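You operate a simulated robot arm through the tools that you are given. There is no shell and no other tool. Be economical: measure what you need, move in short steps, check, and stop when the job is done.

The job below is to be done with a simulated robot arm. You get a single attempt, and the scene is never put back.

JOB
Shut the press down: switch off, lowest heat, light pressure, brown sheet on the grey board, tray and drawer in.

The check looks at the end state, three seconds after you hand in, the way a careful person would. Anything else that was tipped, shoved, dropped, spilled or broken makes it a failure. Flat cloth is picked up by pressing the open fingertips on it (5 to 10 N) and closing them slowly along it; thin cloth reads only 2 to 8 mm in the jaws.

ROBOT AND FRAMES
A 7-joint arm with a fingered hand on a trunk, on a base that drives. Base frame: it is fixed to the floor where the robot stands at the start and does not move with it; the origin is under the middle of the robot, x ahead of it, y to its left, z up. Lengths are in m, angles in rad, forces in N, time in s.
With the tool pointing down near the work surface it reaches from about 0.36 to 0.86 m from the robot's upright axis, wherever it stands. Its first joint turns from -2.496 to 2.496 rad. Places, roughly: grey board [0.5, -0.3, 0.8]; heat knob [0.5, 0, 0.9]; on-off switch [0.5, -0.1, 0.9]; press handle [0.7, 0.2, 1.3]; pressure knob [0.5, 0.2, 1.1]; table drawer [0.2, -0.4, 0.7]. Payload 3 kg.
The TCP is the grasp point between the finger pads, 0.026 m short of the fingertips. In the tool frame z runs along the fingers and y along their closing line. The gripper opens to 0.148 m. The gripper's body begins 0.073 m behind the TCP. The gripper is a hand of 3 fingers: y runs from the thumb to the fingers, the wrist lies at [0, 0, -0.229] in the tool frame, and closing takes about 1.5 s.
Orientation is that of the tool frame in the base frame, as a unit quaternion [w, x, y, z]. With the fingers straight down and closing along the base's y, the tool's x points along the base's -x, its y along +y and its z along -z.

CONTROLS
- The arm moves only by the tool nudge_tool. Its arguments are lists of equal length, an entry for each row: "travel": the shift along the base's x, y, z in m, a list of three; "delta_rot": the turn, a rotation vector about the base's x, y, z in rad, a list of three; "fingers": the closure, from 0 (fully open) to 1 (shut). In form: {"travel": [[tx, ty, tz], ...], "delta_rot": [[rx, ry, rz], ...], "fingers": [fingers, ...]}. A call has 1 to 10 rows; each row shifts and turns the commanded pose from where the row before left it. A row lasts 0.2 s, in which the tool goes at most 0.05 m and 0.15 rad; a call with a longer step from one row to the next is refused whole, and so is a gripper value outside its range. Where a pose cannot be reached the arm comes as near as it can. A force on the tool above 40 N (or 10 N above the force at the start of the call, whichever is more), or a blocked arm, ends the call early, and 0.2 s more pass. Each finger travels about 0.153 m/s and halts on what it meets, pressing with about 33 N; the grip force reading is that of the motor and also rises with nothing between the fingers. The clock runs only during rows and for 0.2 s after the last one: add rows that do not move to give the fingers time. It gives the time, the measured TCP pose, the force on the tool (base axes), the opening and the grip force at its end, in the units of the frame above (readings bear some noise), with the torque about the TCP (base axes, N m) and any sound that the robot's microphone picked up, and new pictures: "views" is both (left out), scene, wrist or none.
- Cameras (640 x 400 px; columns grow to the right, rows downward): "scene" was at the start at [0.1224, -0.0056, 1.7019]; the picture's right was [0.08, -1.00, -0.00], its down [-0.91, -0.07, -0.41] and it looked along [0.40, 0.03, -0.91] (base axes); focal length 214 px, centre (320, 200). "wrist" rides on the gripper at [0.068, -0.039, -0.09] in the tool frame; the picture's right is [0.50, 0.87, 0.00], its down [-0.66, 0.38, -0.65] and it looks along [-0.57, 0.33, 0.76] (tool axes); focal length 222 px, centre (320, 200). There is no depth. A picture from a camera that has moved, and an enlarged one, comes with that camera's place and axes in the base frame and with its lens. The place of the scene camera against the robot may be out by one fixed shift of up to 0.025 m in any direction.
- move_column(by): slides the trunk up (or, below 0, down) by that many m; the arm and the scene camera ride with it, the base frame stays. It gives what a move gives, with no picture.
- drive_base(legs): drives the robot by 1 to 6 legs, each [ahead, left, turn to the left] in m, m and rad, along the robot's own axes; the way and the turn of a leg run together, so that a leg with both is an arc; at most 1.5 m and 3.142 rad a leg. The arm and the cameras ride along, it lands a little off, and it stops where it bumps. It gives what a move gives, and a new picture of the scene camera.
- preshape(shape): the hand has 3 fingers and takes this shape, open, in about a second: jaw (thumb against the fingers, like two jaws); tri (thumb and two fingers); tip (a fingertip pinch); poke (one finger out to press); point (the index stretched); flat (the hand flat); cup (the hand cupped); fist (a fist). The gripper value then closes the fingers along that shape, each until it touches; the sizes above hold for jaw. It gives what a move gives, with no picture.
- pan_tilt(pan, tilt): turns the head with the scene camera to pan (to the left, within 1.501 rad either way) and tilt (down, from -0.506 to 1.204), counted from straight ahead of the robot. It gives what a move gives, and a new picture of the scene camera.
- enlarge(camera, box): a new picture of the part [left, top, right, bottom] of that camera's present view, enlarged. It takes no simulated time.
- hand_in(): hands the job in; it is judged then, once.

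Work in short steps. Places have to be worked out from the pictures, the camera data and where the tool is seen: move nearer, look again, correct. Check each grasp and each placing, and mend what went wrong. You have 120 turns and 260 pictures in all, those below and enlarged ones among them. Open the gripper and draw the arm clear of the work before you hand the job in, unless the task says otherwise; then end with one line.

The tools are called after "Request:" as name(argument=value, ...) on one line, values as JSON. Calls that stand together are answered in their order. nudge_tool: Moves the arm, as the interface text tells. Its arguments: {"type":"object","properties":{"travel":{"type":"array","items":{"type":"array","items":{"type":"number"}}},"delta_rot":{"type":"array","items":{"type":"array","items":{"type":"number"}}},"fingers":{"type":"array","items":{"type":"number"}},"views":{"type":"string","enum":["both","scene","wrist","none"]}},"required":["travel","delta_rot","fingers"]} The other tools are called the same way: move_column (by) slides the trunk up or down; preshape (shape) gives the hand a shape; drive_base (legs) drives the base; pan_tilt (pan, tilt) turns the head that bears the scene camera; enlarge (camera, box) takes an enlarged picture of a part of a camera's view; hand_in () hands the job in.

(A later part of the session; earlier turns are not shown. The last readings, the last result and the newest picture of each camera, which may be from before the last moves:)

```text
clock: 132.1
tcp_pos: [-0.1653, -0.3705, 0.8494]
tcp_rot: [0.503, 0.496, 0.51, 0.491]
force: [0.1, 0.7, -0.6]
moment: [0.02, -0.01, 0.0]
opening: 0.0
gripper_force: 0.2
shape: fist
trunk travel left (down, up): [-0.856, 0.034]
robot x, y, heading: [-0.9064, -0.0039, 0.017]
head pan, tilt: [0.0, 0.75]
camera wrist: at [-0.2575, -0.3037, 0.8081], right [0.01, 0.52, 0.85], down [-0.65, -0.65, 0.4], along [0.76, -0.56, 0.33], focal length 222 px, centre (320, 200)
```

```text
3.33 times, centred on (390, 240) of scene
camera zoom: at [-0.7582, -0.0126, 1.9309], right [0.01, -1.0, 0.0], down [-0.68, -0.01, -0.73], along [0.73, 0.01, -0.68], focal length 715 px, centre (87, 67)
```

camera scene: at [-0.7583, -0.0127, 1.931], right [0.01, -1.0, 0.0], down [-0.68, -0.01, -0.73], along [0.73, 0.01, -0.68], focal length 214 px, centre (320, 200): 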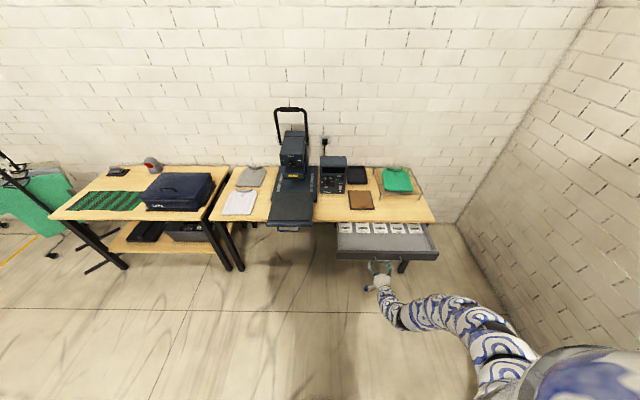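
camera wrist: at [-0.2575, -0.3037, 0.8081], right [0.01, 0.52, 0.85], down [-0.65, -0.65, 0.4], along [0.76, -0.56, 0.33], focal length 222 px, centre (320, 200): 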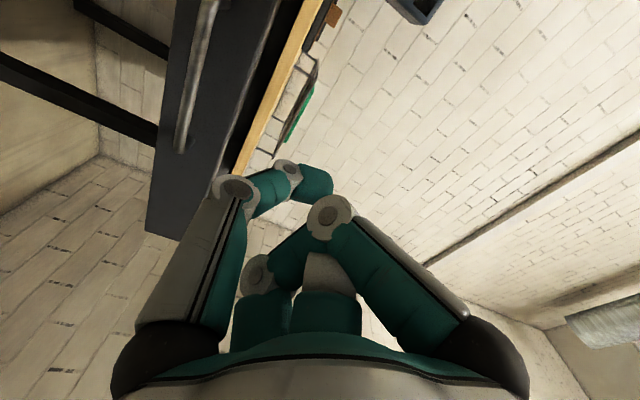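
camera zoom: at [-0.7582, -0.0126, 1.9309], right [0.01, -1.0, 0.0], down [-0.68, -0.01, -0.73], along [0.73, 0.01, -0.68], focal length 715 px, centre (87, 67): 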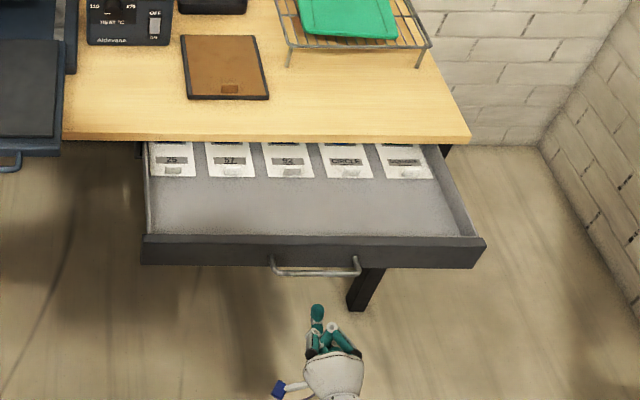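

The sheet sits neatly on the board. The drawer face spans about z 0.67–0.76, with its handle around y -0.44. I lower the trunk so the fist meets the face at z≈0.715, left of the handle at y≈-0.31.

Request:
move_column(by=-0.13)

Request:
nudge_tool(travel=[[0, 0.02, 0], [0, 0.02, 0], [0, 0.02, 0]], delta_rot=[[0, 0, 0], [0, 0, 0], [0, 0, 0]], fingers=[1, 1, 1], views="both")

```text
clock: 133.7
tcp_pos: [-0.1661, -0.3708, 0.7192]
tcp_rot: [0.503, 0.497, 0.51, 0.491]
force: [-0.1, -0.2, -0.6]
moment: [0.01, -0.04, -0.01]
opening: 0.0001
gripper_force: 0.0
shape: fist
trunk travel left (down, up): [-0.726, 0.164]
robot x, y, heading: [-0.8996, -0.006, 0.014]
head pan, tilt: [0.0, 0.75]
```

```text
clock: 134.5
tcp_pos: [-0.1672, -0.3096, 0.7181]
tcp_rot: [0.502, 0.497, 0.51, 0.49]
force: [-0.8, 0.6, 0.6]
moment: [0.01, 0.01, 0.03]
opening: 0.0
gripper_force: 0.1
shape: fist
trunk travel left (down, up): [-0.726, 0.164]
robot x, y, heading: [-0.9069, -0.004, 0.017]
head pan, tilt: [0.0, 0.75]
camera scene: at [-0.7581, -0.0124, 1.8009], right [0.01, -1.0, 0.0], down [-0.68, -0.01, -0.73], along [0.73, 0.01, -0.68], focal length 214 px, centre (320, 200)
camera wrist: at [-0.2591, -0.2426, 0.6777], right [0.01, 0.52, 0.85], down [-0.65, -0.65, 0.4], along [0.76, -0.56, 0.33], focal length 222 px, centre (320, 200)
```

scene: 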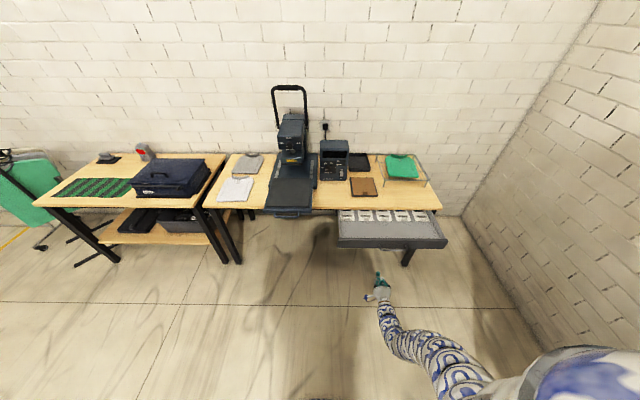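
wrist: 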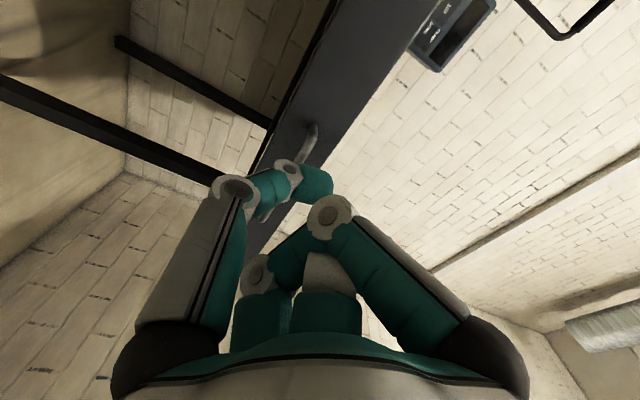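

The fist needs to sit slightly further left of the handle's end. I shift to y≈-0.28, then drive up near the face.

Request:
nudge_tool(travel=[[0, 0.015, 0], [0, 0.015, 0]], delta_rot=[[0, 0, 0], [0, 0, 0]], fingers=[1, 1], views="none")

Request:
drive_base(legs=[[0.12, 0, 0]])

Request:
nudge_tool(travel=[[0.02, 0, 0], [0.02, 0, 0], [0.02, 0, 0], [0.02, 0, 0]], delta_rot=[[0, 0, 0], [0, 0, 0], [0, 0, 0], [0, 0, 0]], fingers=[1, 1, 1, 1], views="scene")

```text
clock: 135.1
tcp_pos: [-0.167, -0.2815, 0.7193]
tcp_rot: [0.502, 0.496, 0.511, 0.491]
force: [0.1, -0.4, 0.8]
moment: [0.02, -0.02, -0.03]
opening: 0.0
gripper_force: 0.1
shape: fist
trunk travel left (down, up): [-0.726, 0.164]
robot x, y, heading: [-0.903, -0.0079, 0.017]
head pan, tilt: [0.0, 0.75]
```

```text
clock: 136.3
tcp_pos: [-0.0435, -0.2776, 0.7189]
tcp_rot: [0.502, 0.496, 0.511, 0.49]
force: [0.9, -0.2, 0.3]
moment: [-0.01, 0.01, -0.02]
opening: 0.0
gripper_force: 0.0
shape: fist
trunk travel left (down, up): [-0.726, 0.164]
robot x, y, heading: [-0.781, -0.0038, 0.016]
head pan, tilt: [0.0, 0.75]
camera scene: at [-0.6346, -0.0106, 1.8008], right [0.02, -1.0, 0.0], down [-0.68, -0.01, -0.73], along [0.73, 0.01, -0.68], focal length 214 px, centre (320, 200)
```

scene: 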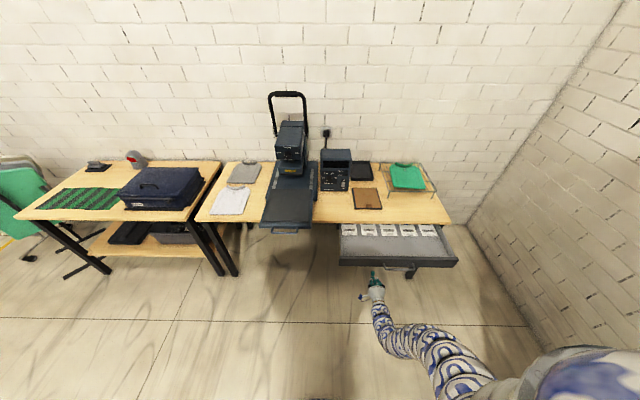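

```text
clock: 137.3
tcp_pos: [0.0126, -0.2805, 0.7277]
tcp_rot: [0.502, 0.496, 0.51, 0.492]
force: [-0.3, -0.5, 0.3]
moment: [0.01, 0.0, 0.02]
opening: 0.0001
gripper_force: 0.1
shape: fist
out of reach, approached as far as the arm can: row 3, 4
trunk travel left (down, up): [-0.726, 0.164]
robot x, y, heading: [-0.7833, -0.0019, 0.014]
head pan, tilt: [0.0, 0.75]
camera scene: at [-0.6366, -0.0131, 1.801], right [0.01, -1.0, 0.0], down [-0.68, -0.01, -0.73], along [0.73, 0.01, -0.68], focal length 214 px, centre (320, 200)
```

scene: 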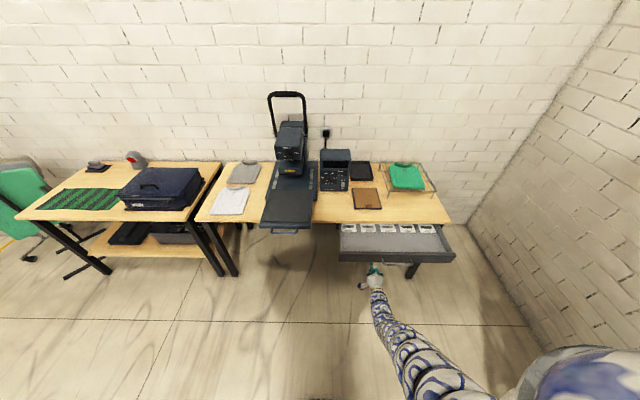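

The fist is at the drawer face. I push by driving the base forward in short legs, and check after each one.

Request:
drive_base(legs=[[0.1, 0, 0]])

Request:
enlarge(camera="scene", box=[320, 190, 470, 310])

```text
clock: 138.5
tcp_pos: [0.1114, -0.2795, 0.7268]
tcp_rot: [0.502, 0.496, 0.511, 0.49]
force: [1.0, 0.3, 0.0]
moment: [0.02, -0.01, -0.02]
opening: 0.0
gripper_force: 0.1
shape: fist
trunk travel left (down, up): [-0.726, 0.164]
robot x, y, heading: [-0.6854, -0.0048, 0.017]
head pan, tilt: [0.0, 0.75]
camera scene: at [-0.5363, -0.0094, 1.8007], right [0.01, -1.0, 0.0], down [-0.68, -0.01, -0.73], along [0.73, 0.01, -0.68], focal length 214 px, centre (320, 200)
```

scene: 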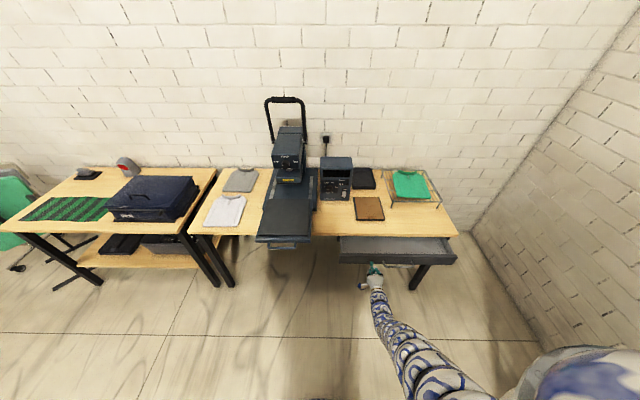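

```text
3.33 times, centred on (395, 250) of scene
camera zoom: at [-0.5363, -0.0094, 1.8007], right [0.01, -1.0, 0.0], down [-0.68, -0.01, -0.73], along [0.73, 0.01, -0.68], focal length 715 px, centre (70, 33)
```

zoom: 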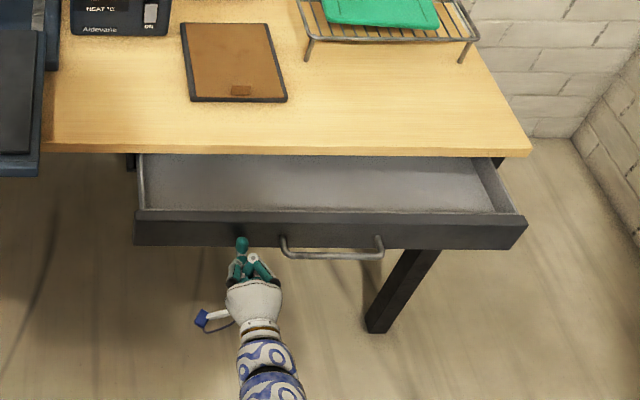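

The drawer slides in well, with about 0.1 m to go. I keep driving in short legs.

Request:
drive_base(legs=[[0.07, 0, 0]])

Request:
enlarge(camera="scene", box=[320, 190, 470, 310])

```text
clock: 139.5
tcp_pos: [0.1822, -0.2774, 0.7272]
tcp_rot: [0.502, 0.496, 0.511, 0.491]
force: [0.2, -0.2, 0.0]
moment: [0.0, 0.0, -0.02]
opening: 0.0
gripper_force: 0.0
shape: fist
trunk travel left (down, up): [-0.726, 0.164]
robot x, y, heading: [-0.6127, 0.002, 0.015]
head pan, tilt: [0.0, 0.75]
camera scene: at [-0.4656, -0.0082, 1.8007], right [0.01, -1.0, 0.0], down [-0.68, -0.01, -0.73], along [0.73, 0.01, -0.68], focal length 214 px, centre (320, 200)
```

scene: 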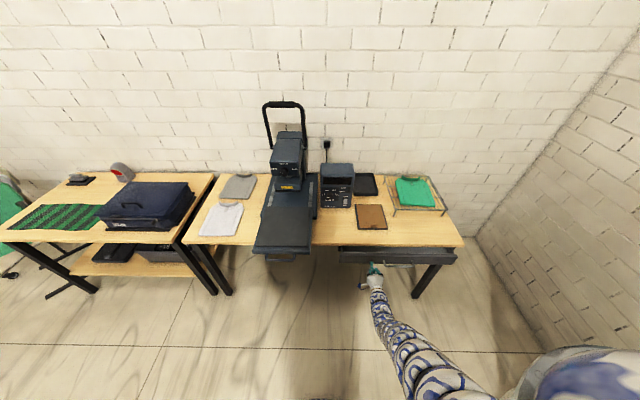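

```text
3.33 times, centred on (395, 250) of scene
camera zoom: at [-0.4656, -0.0082, 1.8007], right [0.01, -1.0, 0.0], down [-0.68, -0.01, -0.73], along [0.73, 0.01, -0.68], focal length 715 px, centre (70, 33)
```

zoom: 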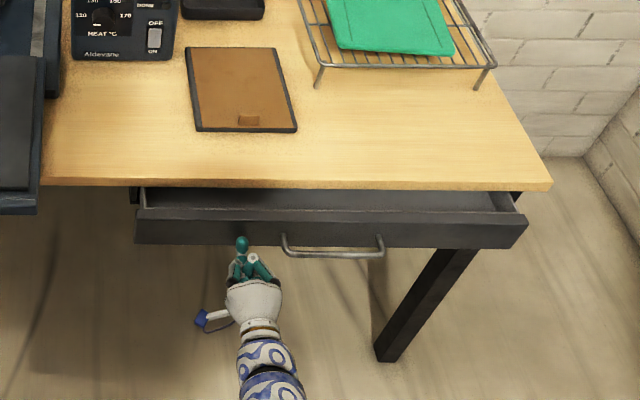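

About 4–5 cm remain. Another short leg.

Request:
drive_base(legs=[[0.04, 0, 0]])

Request:
enlarge(camera="scene", box=[320, 190, 470, 310])

```text
clock: 140.4
tcp_pos: [0.2227, -0.2764, 0.7263]
tcp_rot: [0.502, 0.497, 0.51, 0.49]
force: [0.9, 0.5, -0.3]
moment: [0.0, -0.01, 0.02]
opening: 0.0
gripper_force: 0.1
shape: fist
trunk travel left (down, up): [-0.726, 0.164]
robot x, y, heading: [-0.571, 0.0002, 0.018]
head pan, tilt: [0.0, 0.75]
camera scene: at [-0.4262, -0.0075, 1.8007], right [0.02, -1.0, 0.0], down [-0.68, -0.01, -0.73], along [0.73, 0.01, -0.68], focal length 214 px, centre (320, 200)
```

scene: 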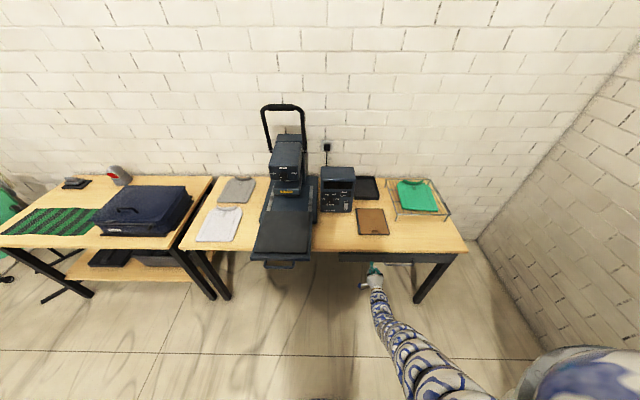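

```text
3.33 times, centred on (395, 250) of scene
camera zoom: at [-0.4262, -0.0075, 1.8007], right [0.02, -1.0, 0.0], down [-0.68, -0.01, -0.73], along [0.73, 0.01, -0.68], focal length 715 px, centre (70, 33)
```

zoom: 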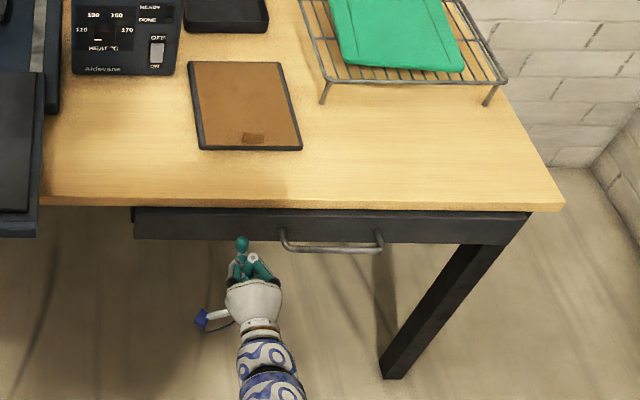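

It's nearly flush. I push with small legs until I feel the end stop.

Request:
drive_base(legs=[[0.015, 0, 0]])

Request:
enlarge(camera="scene", box=[320, 190, 470, 310])

```text
clock: 141.2
tcp_pos: [0.2378, -0.2763, 0.7275]
tcp_rot: [0.503, 0.496, 0.511, 0.491]
force: [-0.7, 0.0, 0.6]
moment: [0.02, 0.0, 0.0]
opening: 0.0003
gripper_force: 0.2
shape: fist
trunk travel left (down, up): [-0.726, 0.164]
robot x, y, heading: [-0.5626, -0.0022, 0.01]
head pan, tilt: [0.0, 0.75]
camera scene: at [-0.4108, -0.0073, 1.8007], right [0.02, -1.0, 0.0], down [-0.68, -0.01, -0.73], along [0.73, 0.01, -0.68], focal length 214 px, centre (320, 200)
```

scene: 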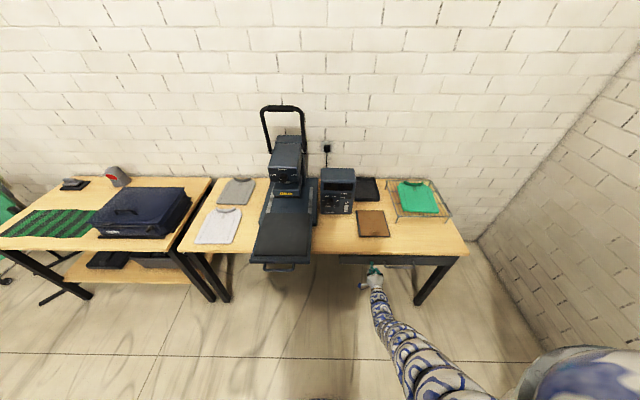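

```text
3.33 times, centred on (395, 250) of scene
camera zoom: at [-0.4108, -0.0073, 1.8007], right [0.02, -1.0, 0.0], down [-0.68, -0.01, -0.73], along [0.73, 0.01, -0.68], focal length 715 px, centre (70, 33)
```

zoom: 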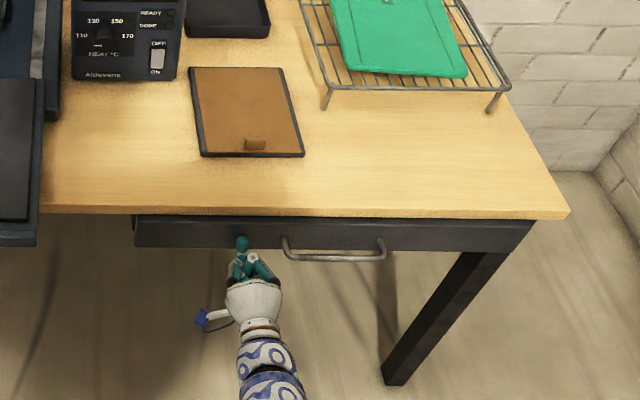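

There's no resistance yet, so I push a bit more.

Request:
drive_base(legs=[[0.015, 0, 0]])

Request:
enlarge(camera="scene", box=[320, 210, 470, 310])

```text
clock: 141.9
tcp_pos: [0.2525, -0.2757, 0.727]
tcp_rot: [0.503, 0.496, 0.51, 0.491]
force: [-5.4, -1.1, -0.8]
moment: [0.01, -0.01, 0.0]
opening: 0.0
gripper_force: 0.0
shape: fist
trunk travel left (down, up): [-0.726, 0.164]
robot x, y, heading: [-0.5432, 0.0005, 0.016]
head pan, tilt: [0.0, 0.75]
camera scene: at [-0.3963, -0.0071, 1.8008], right [0.02, -1.0, 0.0], down [-0.68, -0.01, -0.73], along [0.73, 0.01, -0.68], focal length 214 px, centre (320, 200)
```

scene: 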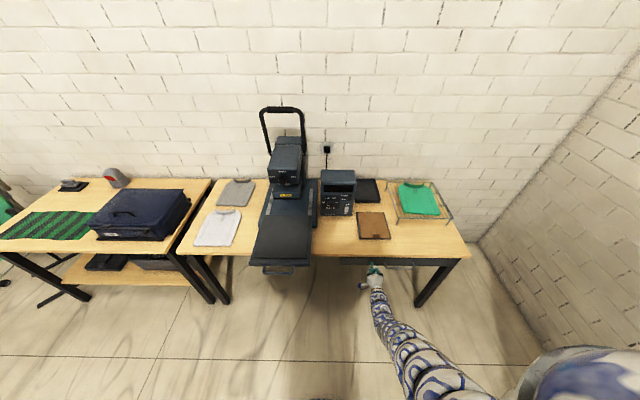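

```text
4.00 times, centred on (395, 260) of scene
camera zoom: at [-0.3963, -0.0071, 1.8008], right [0.02, -1.0, 0.0], down [-0.68, -0.01, -0.73], along [0.73, 0.01, -0.68], focal length 858 px, centre (20, -40)
```

zoom: 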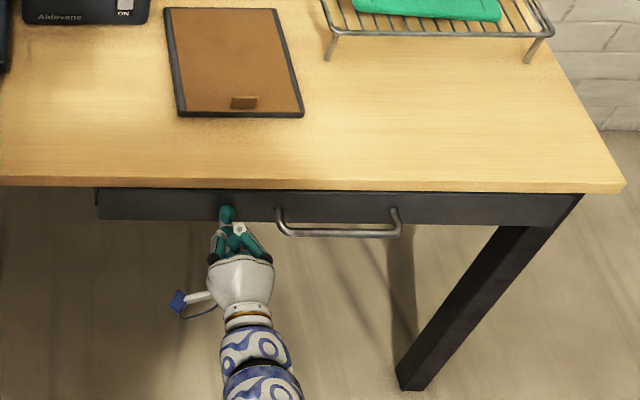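

The force is -5 N, so it has reached its stop. One more tiny press confirms it, then I back off.

Request:
drive_base(legs=[[0.006, 0, 0]])

Request:
drive_base(legs=[[-0.3, 0, 0]])

Request:
enlarge(camera="scene", box=[230, 170, 470, 310])

```text
clock: 142.7
tcp_pos: [0.2576, -0.2759, 0.7283]
tcp_rot: [0.502, 0.496, 0.51, 0.492]
force: [-25.3, 0.6, -7.1]
moment: [0.0, 0.12, -0.01]
opening: 0.0
gripper_force: 0.1
shape: fist
trunk travel left (down, up): [-0.726, 0.164]
robot x, y, heading: [-0.5353, 0.0009, 0.016]
head pan, tilt: [0.0, 0.75]
camera scene: at [-0.3921, -0.0072, 1.8009], right [0.02, -1.0, 0.0], down [-0.68, -0.01, -0.73], along [0.73, 0.01, -0.68], focal length 214 px, centre (320, 200)
```

scene: 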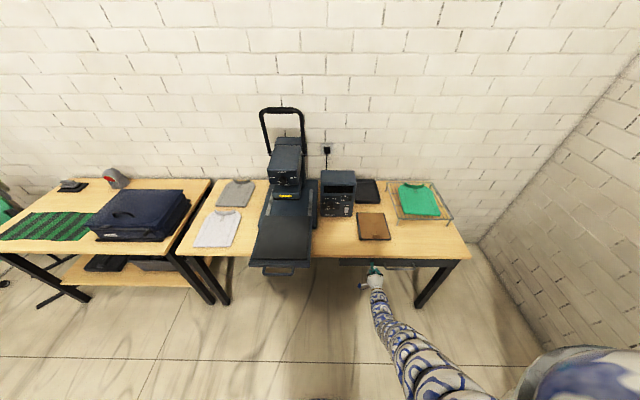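

```text
clock: 144.7
tcp_pos: [-0.0425, -0.2798, 0.7288]
tcp_rot: [0.502, 0.496, 0.511, 0.491]
force: [-0.3, 0.5, 0.0]
moment: [-0.01, -0.01, 0.02]
opening: 0.0
gripper_force: 0.1
shape: fist
trunk travel left (down, up): [-0.726, 0.164]
robot x, y, heading: [-0.8339, -0.0034, 0.018]
head pan, tilt: [0.0, 0.75]
camera scene: at [-0.6911, -0.0115, 1.801], right [0.02, -1.0, 0.0], down [-0.68, -0.01, -0.73], along [0.73, 0.01, -0.68], focal length 214 px, centre (320, 200)
```

scene: 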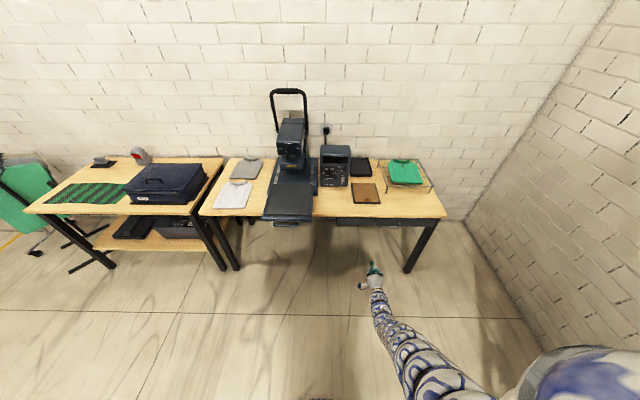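

```text
2.67 times, centred on (350, 240) of scene
camera zoom: at [-0.6911, -0.0115, 1.801], right [0.02, -1.0, 0.0], down [-0.68, -0.01, -0.73], along [0.73, 0.01, -0.68], focal length 572 px, centre (240, 93)
```

zoom: 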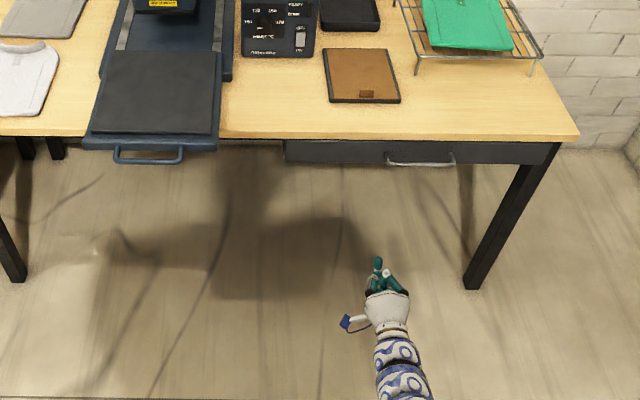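

The drawer is shut. Now the tray: I raise the trunk and bring the fist across to the tray's front, just right of its handle, at about y 0.095.

Request:
move_column(by=0.13)

Request:
drive_base(legs=[[-0.08, 0, 0]])

Request:
nudge_tool(travel=[[0, 0.04, 0], [0, 0.04, 0], [0, 0.04, 0], [0, 0.04, 0], [0, 0.04, 0], [0, 0.04, 0], [0, 0.04, 0], [0, 0.04, 0], [0, 0.03, 0], [0, 0.03, 0]], delta_rot=[[0, 0, 0], [0, 0, 0], [0, 0, 0], [0, 0, 0], [0, 0, 0], [0, 0, 0], [0, 0, 0], [0, 0, 0], [0, 0, 0], [0, 0, 0]], fingers=[1, 1, 1, 1, 1, 1, 1, 1, 1, 1], views="both")

```text
clock: 146.3
tcp_pos: [-0.0417, -0.2799, 0.8581]
tcp_rot: [0.502, 0.496, 0.511, 0.491]
force: [0.2, -0.2, -0.1]
moment: [0.02, 0.01, 0.0]
opening: 0.0
gripper_force: 0.1
shape: fist
trunk travel left (down, up): [-0.856, 0.034]
robot x, y, heading: [-0.837, -0.003, 0.017]
head pan, tilt: [0.0, 0.75]
```

```text
clock: 147.3
tcp_pos: [-0.122, -0.2834, 0.8582]
tcp_rot: [0.502, 0.497, 0.51, 0.491]
force: [-0.3, -0.4, 0.5]
moment: [0.02, -0.01, -0.02]
opening: 0.0
gripper_force: 0.0
shape: fist
trunk travel left (down, up): [-0.856, 0.034]
robot x, y, heading: [-0.916, -0.0033, 0.011]
head pan, tilt: [0.0, 0.75]
camera scene: at [-0.7715, -0.0128, 1.9311], right [0.02, -1.0, 0.0], down [-0.68, -0.01, -0.73], along [0.73, 0.01, -0.68], focal length 214 px, centre (320, 200)
```

scene: 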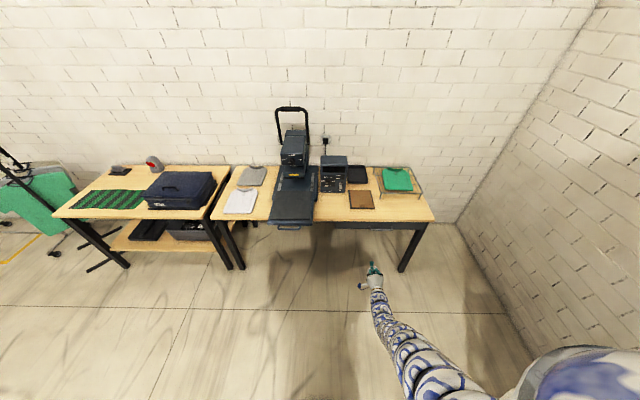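

```text
clock: 149.5
tcp_pos: [-0.1376, 0.0591, 0.8889]
tcp_rot: [0.502, 0.495, 0.511, 0.492]
force: [0.1, -0.1, -0.3]
moment: [0.02, 0.02, 0.01]
opening: 0.0
gripper_force: 0.0
shape: fist
out of reach, approached as far as the arm can: row 5, 6, 7, 8, 9, 10
trunk travel left (down, up): [-0.856, 0.034]
robot x, y, heading: [-0.915, -0.0076, 0.012]
head pan, tilt: [0.0, 0.75]
camera scene: at [-0.7701, -0.0098, 1.931], right [0.02, -1.0, 0.0], down [-0.68, -0.01, -0.73], along [0.73, 0.01, -0.68], focal length 214 px, centre (320, 200)
camera wrist: at [-0.2292, 0.1271, 0.848], right [0.01, 0.52, 0.85], down [-0.65, -0.65, 0.4], along [0.76, -0.56, 0.33], focal length 222 px, centre (320, 200)
```

scene: 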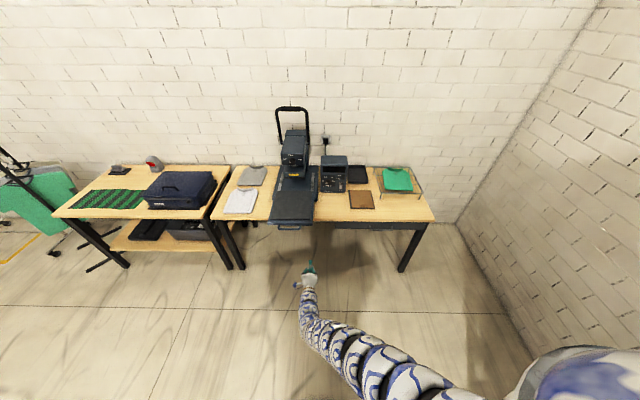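
wrist: 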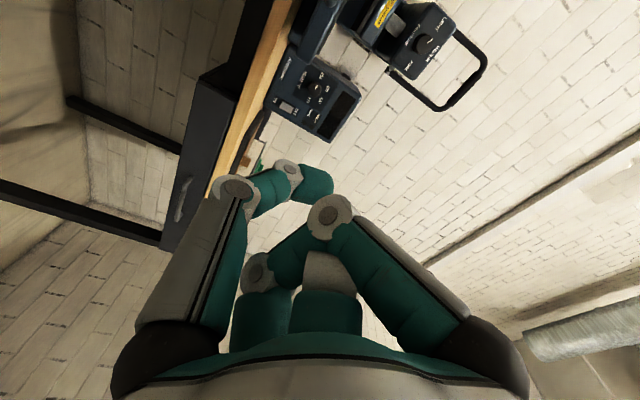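

The arm is near its limit here. I lower the trunk a little for more reach, shift the base left and forward, then bring the fist back up.

Request:
move_column(by=-0.06)

Request:
drive_base(legs=[[0.12, 0.04, 0]])

Request:
nudge_tool(travel=[[0, 0, 0.015], [0, 0, 0.012]], delta_rot=[[0, 0, 0], [0, 0, 0]], fingers=[1, 1], views="wrist")

Request:
enlarge(camera="scene", box=[240, 180, 370, 300])

```text
clock: 150.5
tcp_pos: [-0.1366, 0.0586, 0.8285]
tcp_rot: [0.503, 0.496, 0.51, 0.491]
force: [0.2, -0.4, 0.5]
moment: [-0.01, 0.01, 0.01]
opening: 0.0001
gripper_force: 0.0
shape: fist
trunk travel left (down, up): [-0.796, 0.094]
robot x, y, heading: [-0.9135, -0.0059, 0.018]
head pan, tilt: [0.0, 0.75]
```

```text
clock: 151.8
tcp_pos: [-0.019, 0.1006, 0.8267]
tcp_rot: [0.502, 0.496, 0.511, 0.491]
force: [0.4, -0.4, 0.3]
moment: [0.03, -0.02, 0.01]
opening: 0.0
gripper_force: 0.0
shape: fist
trunk travel left (down, up): [-0.796, 0.094]
robot x, y, heading: [-0.7965, 0.036, 0.015]
head pan, tilt: [0.0, 0.75]
camera scene: at [-0.6498, 0.0292, 1.8707], right [0.02, -1.0, 0.0], down [-0.68, -0.01, -0.73], along [0.73, 0.01, -0.68], focal length 214 px, centre (320, 200)
```

scene: 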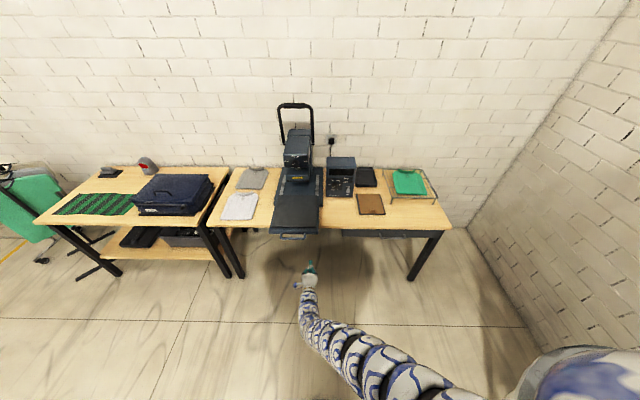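

```text
clock: 152.6
tcp_pos: [-0.0296, 0.128, 0.8561]
tcp_rot: [0.493, 0.484, 0.52, 0.502]
force: [-0.2, 0.5, 0.1]
moment: [0.0, 0.0, 0.03]
opening: 0.0003
gripper_force: 0.2
shape: fist
trunk travel left (down, up): [-0.796, 0.094]
robot x, y, heading: [-0.7972, 0.0336, 0.014]
head pan, tilt: [0.0, 0.75]
stopped in row 2: the arm was blocked; the commanded pose is now the measured one
camera wrist: at [-0.1253, 0.191, 0.8147], right [-0.01, 0.52, 0.85], down [-0.62, -0.67, 0.4], along [0.78, -0.52, 0.33], focal length 222 px, centre (320, 200)
```

wrist: 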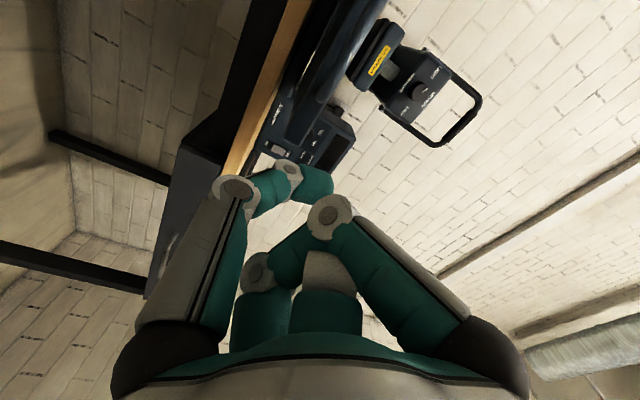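

```text
3.33 times, centred on (305, 240) of scene
camera zoom: at [-0.6516, 0.0287, 1.8709], right [0.02, -1.0, 0.0], down [-0.68, -0.01, -0.73], along [0.73, 0.01, -0.68], focal length 715 px, centre (370, 67)
```

zoom: 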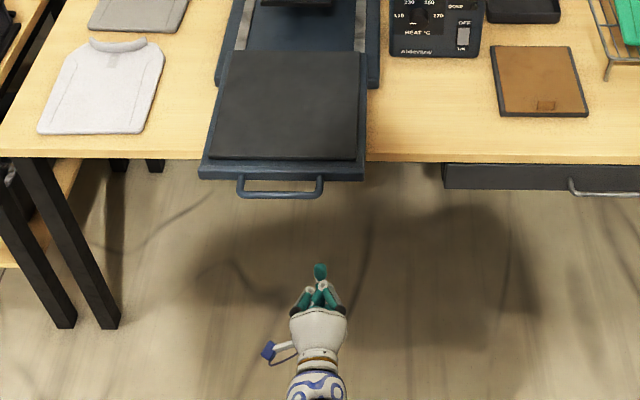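

The fist is now at y 0.128 and needs about y 0.088 to miss the handle. I move it right, then approach the lip.

Request:
nudge_tool(travel=[[0, -0.02, 0], [0, -0.02, 0], [0.02, 0, 0], [0.02, 0, 0]], delta_rot=[[0, 0, 0], [0, 0, 0], [0, 0, 0], [0, 0, 0]], fingers=[1, 1, 1, 1], views="wrist")

Request:
enlarge(camera="wrist", box=[200, 0, 440, 200])

Request:
enlarge(camera="scene", box=[260, 200, 350, 290])

```text
clock: 153.6
tcp_pos: [0.0098, 0.0871, 0.8541]
tcp_rot: [0.492, 0.485, 0.521, 0.502]
force: [-0.8, -0.2, 0.1]
moment: [0.03, 0.0, 0.05]
opening: 0.0002
gripper_force: 0.0
shape: fist
trunk travel left (down, up): [-0.796, 0.094]
robot x, y, heading: [-0.7977, 0.034, 0.015]
head pan, tilt: [0.0, 0.75]
camera wrist: at [-0.0854, 0.1507, 0.8133], right [-0.01, 0.52, 0.85], down [-0.62, -0.67, 0.4], along [0.78, -0.52, 0.33], focal length 222 px, centre (320, 200)
```

wrist: 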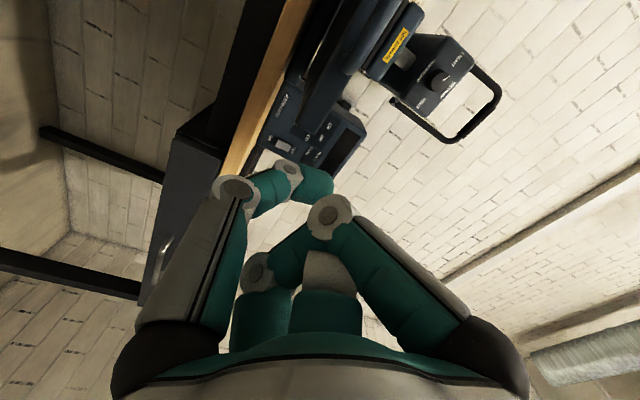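

```text
2.00 times, centred on (320, 100) of wrist
camera zoom: at [-0.0854, 0.1507, 0.8133], right [-0.01, 0.52, 0.85], down [-0.62, -0.67, 0.4], along [0.78, -0.52, 0.33], focal length 444 px, centre (320, 400)
```

zoom: 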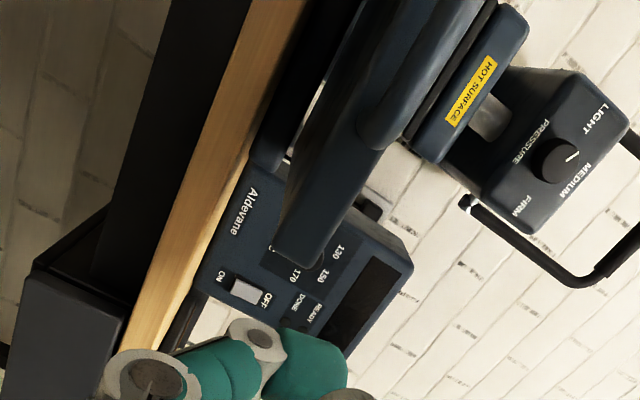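

```text
4.44 times, centred on (305, 245) of scene
camera zoom: at [-0.6508, 0.0284, 1.8708], right [0.02, -1.0, 0.0], down [-0.68, -0.01, -0.73], along [0.73, 0.01, -0.68], focal length 953 px, centre (387, 0)
```

zoom: 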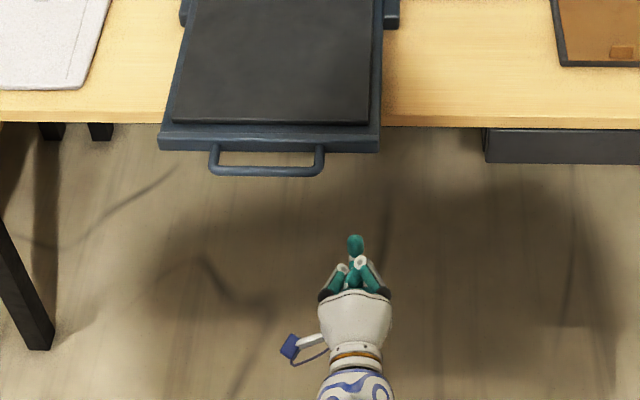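

The lip is at about x 0.157, z 0.853, and the fist at y 0.087 lies between the handle and the tray corner. I drive forward to touch it and push.

Request:
drive_base(legs=[[0.15, 0, 0]])

Request:
enlarge(camera="scene", box=[240, 190, 360, 300])

```text
clock: 155.0
tcp_pos: [0.1588, 0.0889, 0.8538]
tcp_rot: [0.493, 0.485, 0.52, 0.501]
force: [0.5, -0.1, 0.3]
moment: [-0.03, 0.0, 0.01]
opening: 0.0
gripper_force: 0.2
shape: fist
trunk travel left (down, up): [-0.796, 0.094]
robot x, y, heading: [-0.6497, 0.039, 0.013]
head pan, tilt: [0.0, 0.75]
camera scene: at [-0.5012, 0.0306, 1.8708], right [0.01, -1.0, 0.0], down [-0.68, -0.01, -0.73], along [0.73, 0.01, -0.68], focal length 214 px, centre (320, 200)
```

scene: 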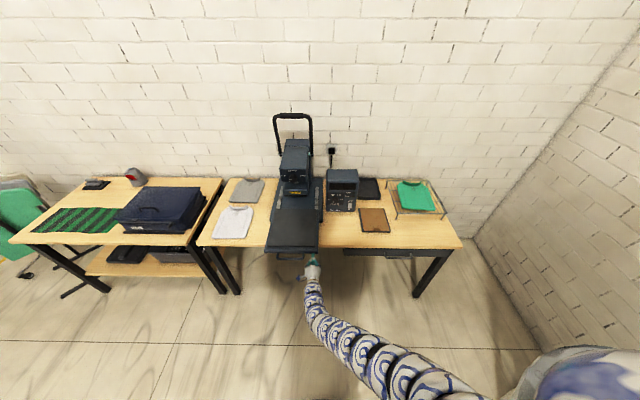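

```text
3.64 times, centred on (300, 245) of scene
camera zoom: at [-0.5012, 0.0306, 1.8708], right [0.01, -1.0, 0.0], down [-0.68, -0.01, -0.73], along [0.73, 0.01, -0.68], focal length 780 px, centre (393, 36)
```

zoom: 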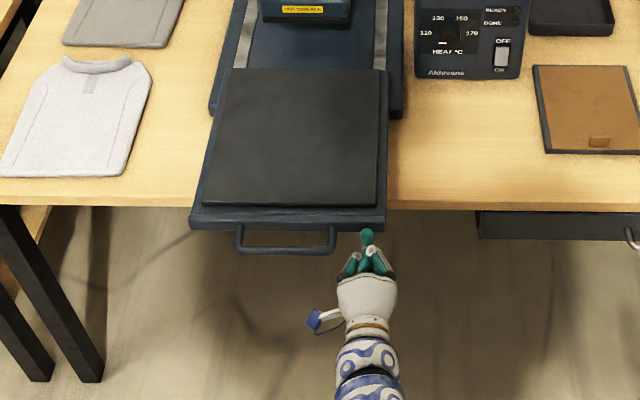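

The fingertip is at the lip. I push 0.1 m.

Request:
drive_base(legs=[[0.1, 0, 0]])

Request:
enlarge(camera="scene", box=[240, 190, 360, 300])

```text
clock: 156.1
tcp_pos: [0.2594, 0.0916, 0.8539]
tcp_rot: [0.492, 0.485, 0.52, 0.502]
force: [-0.5, -0.3, -0.4]
moment: [0.03, -0.02, -0.01]
opening: 0.0
gripper_force: 0.0
shape: fist
trunk travel left (down, up): [-0.796, 0.094]
robot x, y, heading: [-0.5488, 0.0393, 0.016]
head pan, tilt: [0.0, 0.75]
camera scene: at [-0.4011, 0.0323, 1.8707], right [0.02, -1.0, 0.0], down [-0.68, -0.01, -0.73], along [0.73, 0.01, -0.68], focal length 214 px, centre (320, 200)
```

scene: 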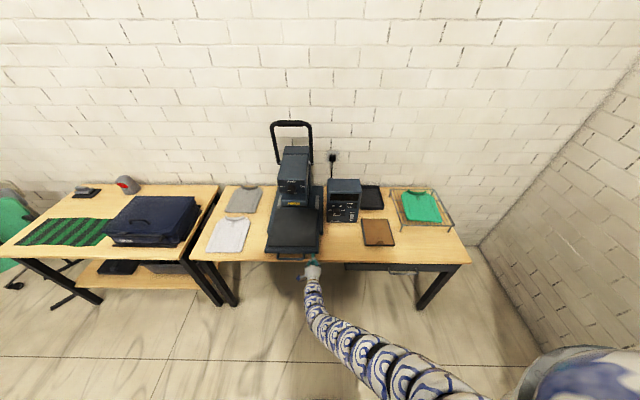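

```text
3.64 times, centred on (300, 245) of scene
camera zoom: at [-0.4011, 0.0323, 1.8707], right [0.02, -1.0, 0.0], down [-0.68, -0.01, -0.73], along [0.73, 0.01, -0.68], focal length 780 px, centre (393, 36)
```

zoom: 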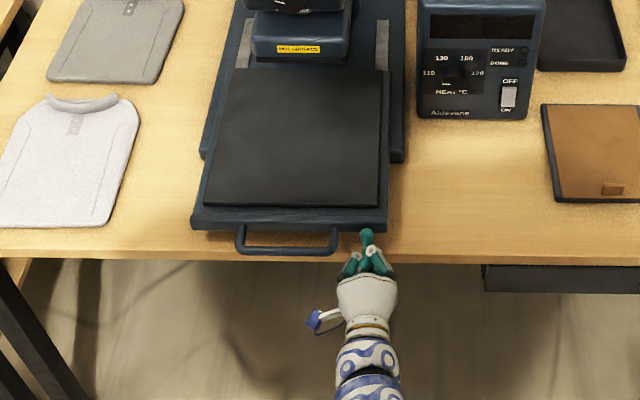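

As the push continues, the tall orientation of the hand would strike the table edge. I back off, roll the hand flat with the camera above, and tilt the fingers down so that the wrist rides higher.

Request:
drive_base(legs=[[-0.1, 0, 0]])

Request:
nudge_tool(travel=[[0, 0, 0.004], [0, 0, 0.004], [0, 0, 0.004], [0, 0, 0], [0, 0, 0], [0, 0, 0], [0, 0, 0], [0, 0, 0], [0, 0, 0], [0, 0, 0]], delta_rot=[[0.15, 0, 0], [0.15, 0, 0], [0.15, 0, 0], [0.15, 0, 0], [0.15, 0, 0], [0.15, 0, 0], [0.15, 0, 0], [0.15, 0, 0], [0.15, 0, 0], [0.15, 0, 0]], fingers=[1, 1, 1, 1, 1, 1, 1, 1, 1, 1], views="none")

Request:
nudge_tool(travel=[[0, 0, 0], [0, 0, 0], [0, 0, 0], [0, 0, 0]], delta_rot=[[0, 0.13, 0], [0, 0.13, 0], [0, 0.12, 0], [0, 0.12, 0]], fingers=[1, 1, 1, 1], views="both")

```text
clock: 157.2
tcp_pos: [0.1558, 0.0908, 0.8557]
tcp_rot: [0.493, 0.484, 0.52, 0.502]
force: [0.3, 0.3, -0.2]
moment: [-0.01, 0.05, 0.01]
opening: 0.0
gripper_force: 0.0
shape: fist
trunk travel left (down, up): [-0.796, 0.094]
robot x, y, heading: [-0.6437, 0.041, 0.014]
head pan, tilt: [0.0, 0.75]
camera scene: at [-0.5054, 0.0307, 1.8711], right [0.02, -1.0, 0.0], down [-0.68, -0.01, -0.73], along [0.73, 0.01, -0.68], focal length 214 px, centre (320, 200)
```

scene: 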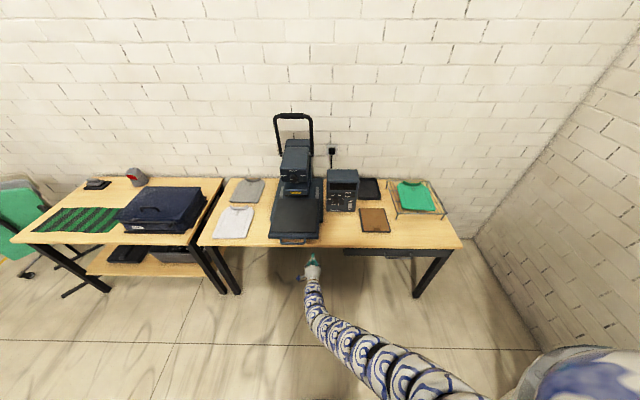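

```text
clock: 159.4
tcp_pos: [0.1567, 0.0901, 0.8668]
tcp_rot: [0.029, 0.691, 0.038, 0.721]
force: [0.2, 0.8, -0.3]
moment: [-0.03, 0.02, 0.01]
opening: 0.0003
gripper_force: 0.2
shape: fist
trunk travel left (down, up): [-0.796, 0.094]
robot x, y, heading: [-0.6511, 0.0395, 0.018]
head pan, tilt: [0.0, 0.75]
```

```text
clock: 160.4
tcp_pos: [0.1547, 0.1025, 0.8703]
tcp_rot: [0.015, 0.847, 0.052, 0.529]
force: [2.6, -4.9, -0.2]
moment: [0.25, 0.08, 0.5]
opening: 0.0
gripper_force: 0.0
shape: fist
trunk travel left (down, up): [-0.796, 0.094]
robot x, y, heading: [-0.6477, 0.0365, 0.018]
head pan, tilt: [0.0, 0.75]
camera scene: at [-0.5056, 0.0337, 1.8711], right [0.02, -1.0, 0.0], down [-0.68, -0.01, -0.73], along [0.73, 0.01, -0.68], focal length 214 px, centre (320, 200)
camera wrist: at [0.0979, 0.1456, 0.9652], right [0.28, -0.81, 0.52], down [-0.84, -0.46, -0.27], along [0.46, -0.36, -0.81], focal length 222 px, centre (320, 200)
```

scene: 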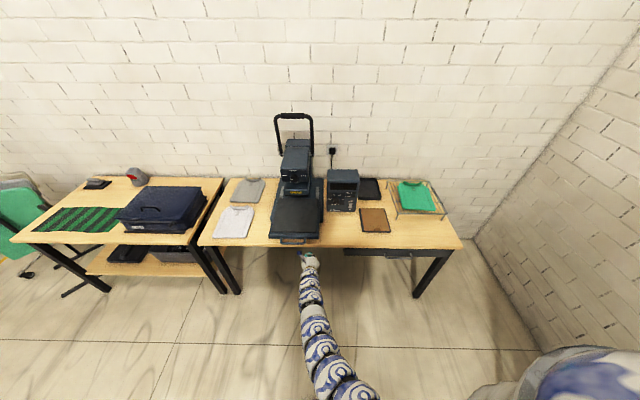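
wrist: 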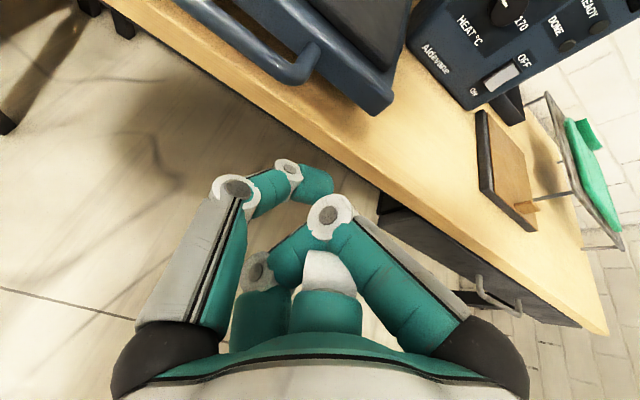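

The view is good: the lip's right corner is at (0.286, 0.060). I centre the fist at y≈0.088 and drive up to push.

Request:
nudge_tool(travel=[[0, -0.012, 0.002]], delta_rot=[[0, 0, 0]], fingers=[1], views="none")

Request:
drive_base(legs=[[0.1, 0, 0]])

Request:
nudge_tool(travel=[[0, 0, 0]], delta_rot=[[0, 0, 0]], fingers=[1], views="wrist")

Request:
enlarge(camera="scene", box=[240, 190, 360, 300])

```text
clock: 160.8
tcp_pos: [0.1573, 0.0773, 0.8698]
tcp_rot: [0.021, 0.848, 0.044, 0.528]
force: [-0.1, 0.4, 0.1]
moment: [0.0, 0.05, 0.0]
opening: 0.0002
gripper_force: 0.0
shape: fist
trunk travel left (down, up): [-0.796, 0.094]
robot x, y, heading: [-0.6484, 0.0366, 0.016]
head pan, tilt: [0.0, 0.75]
```

```text
clock: 162.0
tcp_pos: [0.2603, 0.0783, 0.868]
tcp_rot: [0.02, 0.848, 0.044, 0.528]
force: [0.2, 0.5, 0.3]
moment: [-0.03, 0.02, 0.0]
opening: 0.0003
gripper_force: 0.1
shape: fist
trunk travel left (down, up): [-0.796, 0.094]
robot x, y, heading: [-0.5499, 0.0401, 0.019]
head pan, tilt: [0.0, 0.75]
camera scene: at [-0.3997, 0.0323, 1.8707], right [0.02, -1.0, 0.0], down [-0.68, -0.01, -0.73], along [0.73, 0.01, -0.68], focal length 214 px, centre (320, 200)
```

scene: 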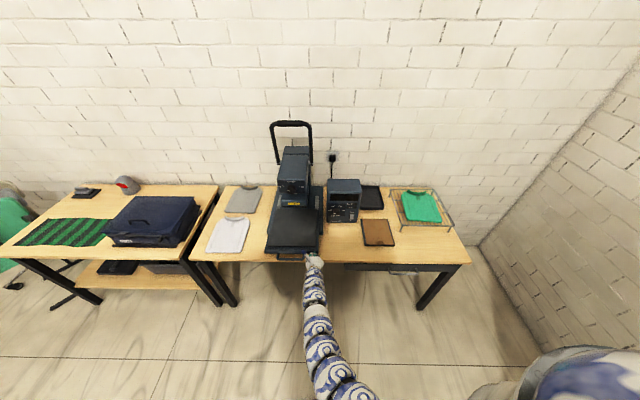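

```text
clock: 162.4
tcp_pos: [0.26, 0.0789, 0.8692]
tcp_rot: [0.021, 0.848, 0.045, 0.527]
force: [-0.6, -0.2, -0.4]
moment: [-0.01, 0.0, -0.01]
opening: 0.0002
gripper_force: 0.0
shape: fist
trunk travel left (down, up): [-0.796, 0.094]
robot x, y, heading: [-0.5469, 0.0407, 0.017]
head pan, tilt: [0.0, 0.75]
camera wrist: at [0.2044, 0.1231, 0.9648], right [0.27, -0.81, 0.52], down [-0.85, -0.45, -0.27], along [0.45, -0.37, -0.81], focal length 222 px, centre (320, 200)
```

wrist: 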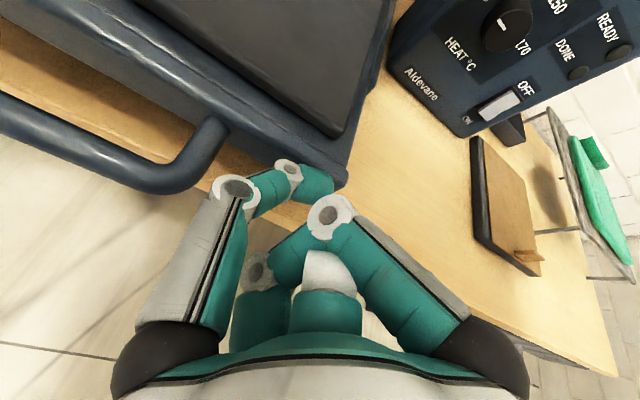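

```text
3.64 times, centred on (300, 245) of scene
camera zoom: at [-0.4012, 0.0322, 1.8708], right [0.02, -1.0, 0.0], down [-0.68, -0.01, -0.73], along [0.73, 0.01, -0.68], focal length 780 px, centre (393, 36)
```

zoom: 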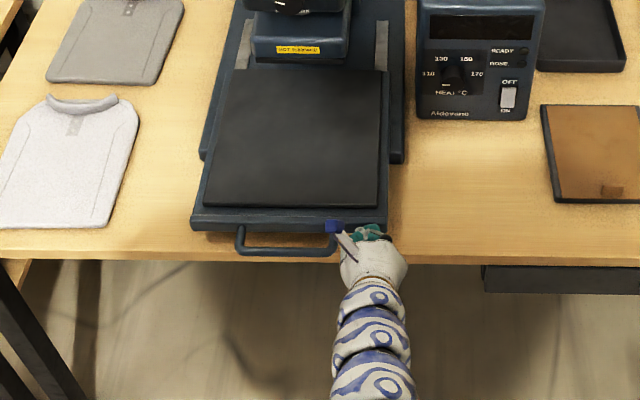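

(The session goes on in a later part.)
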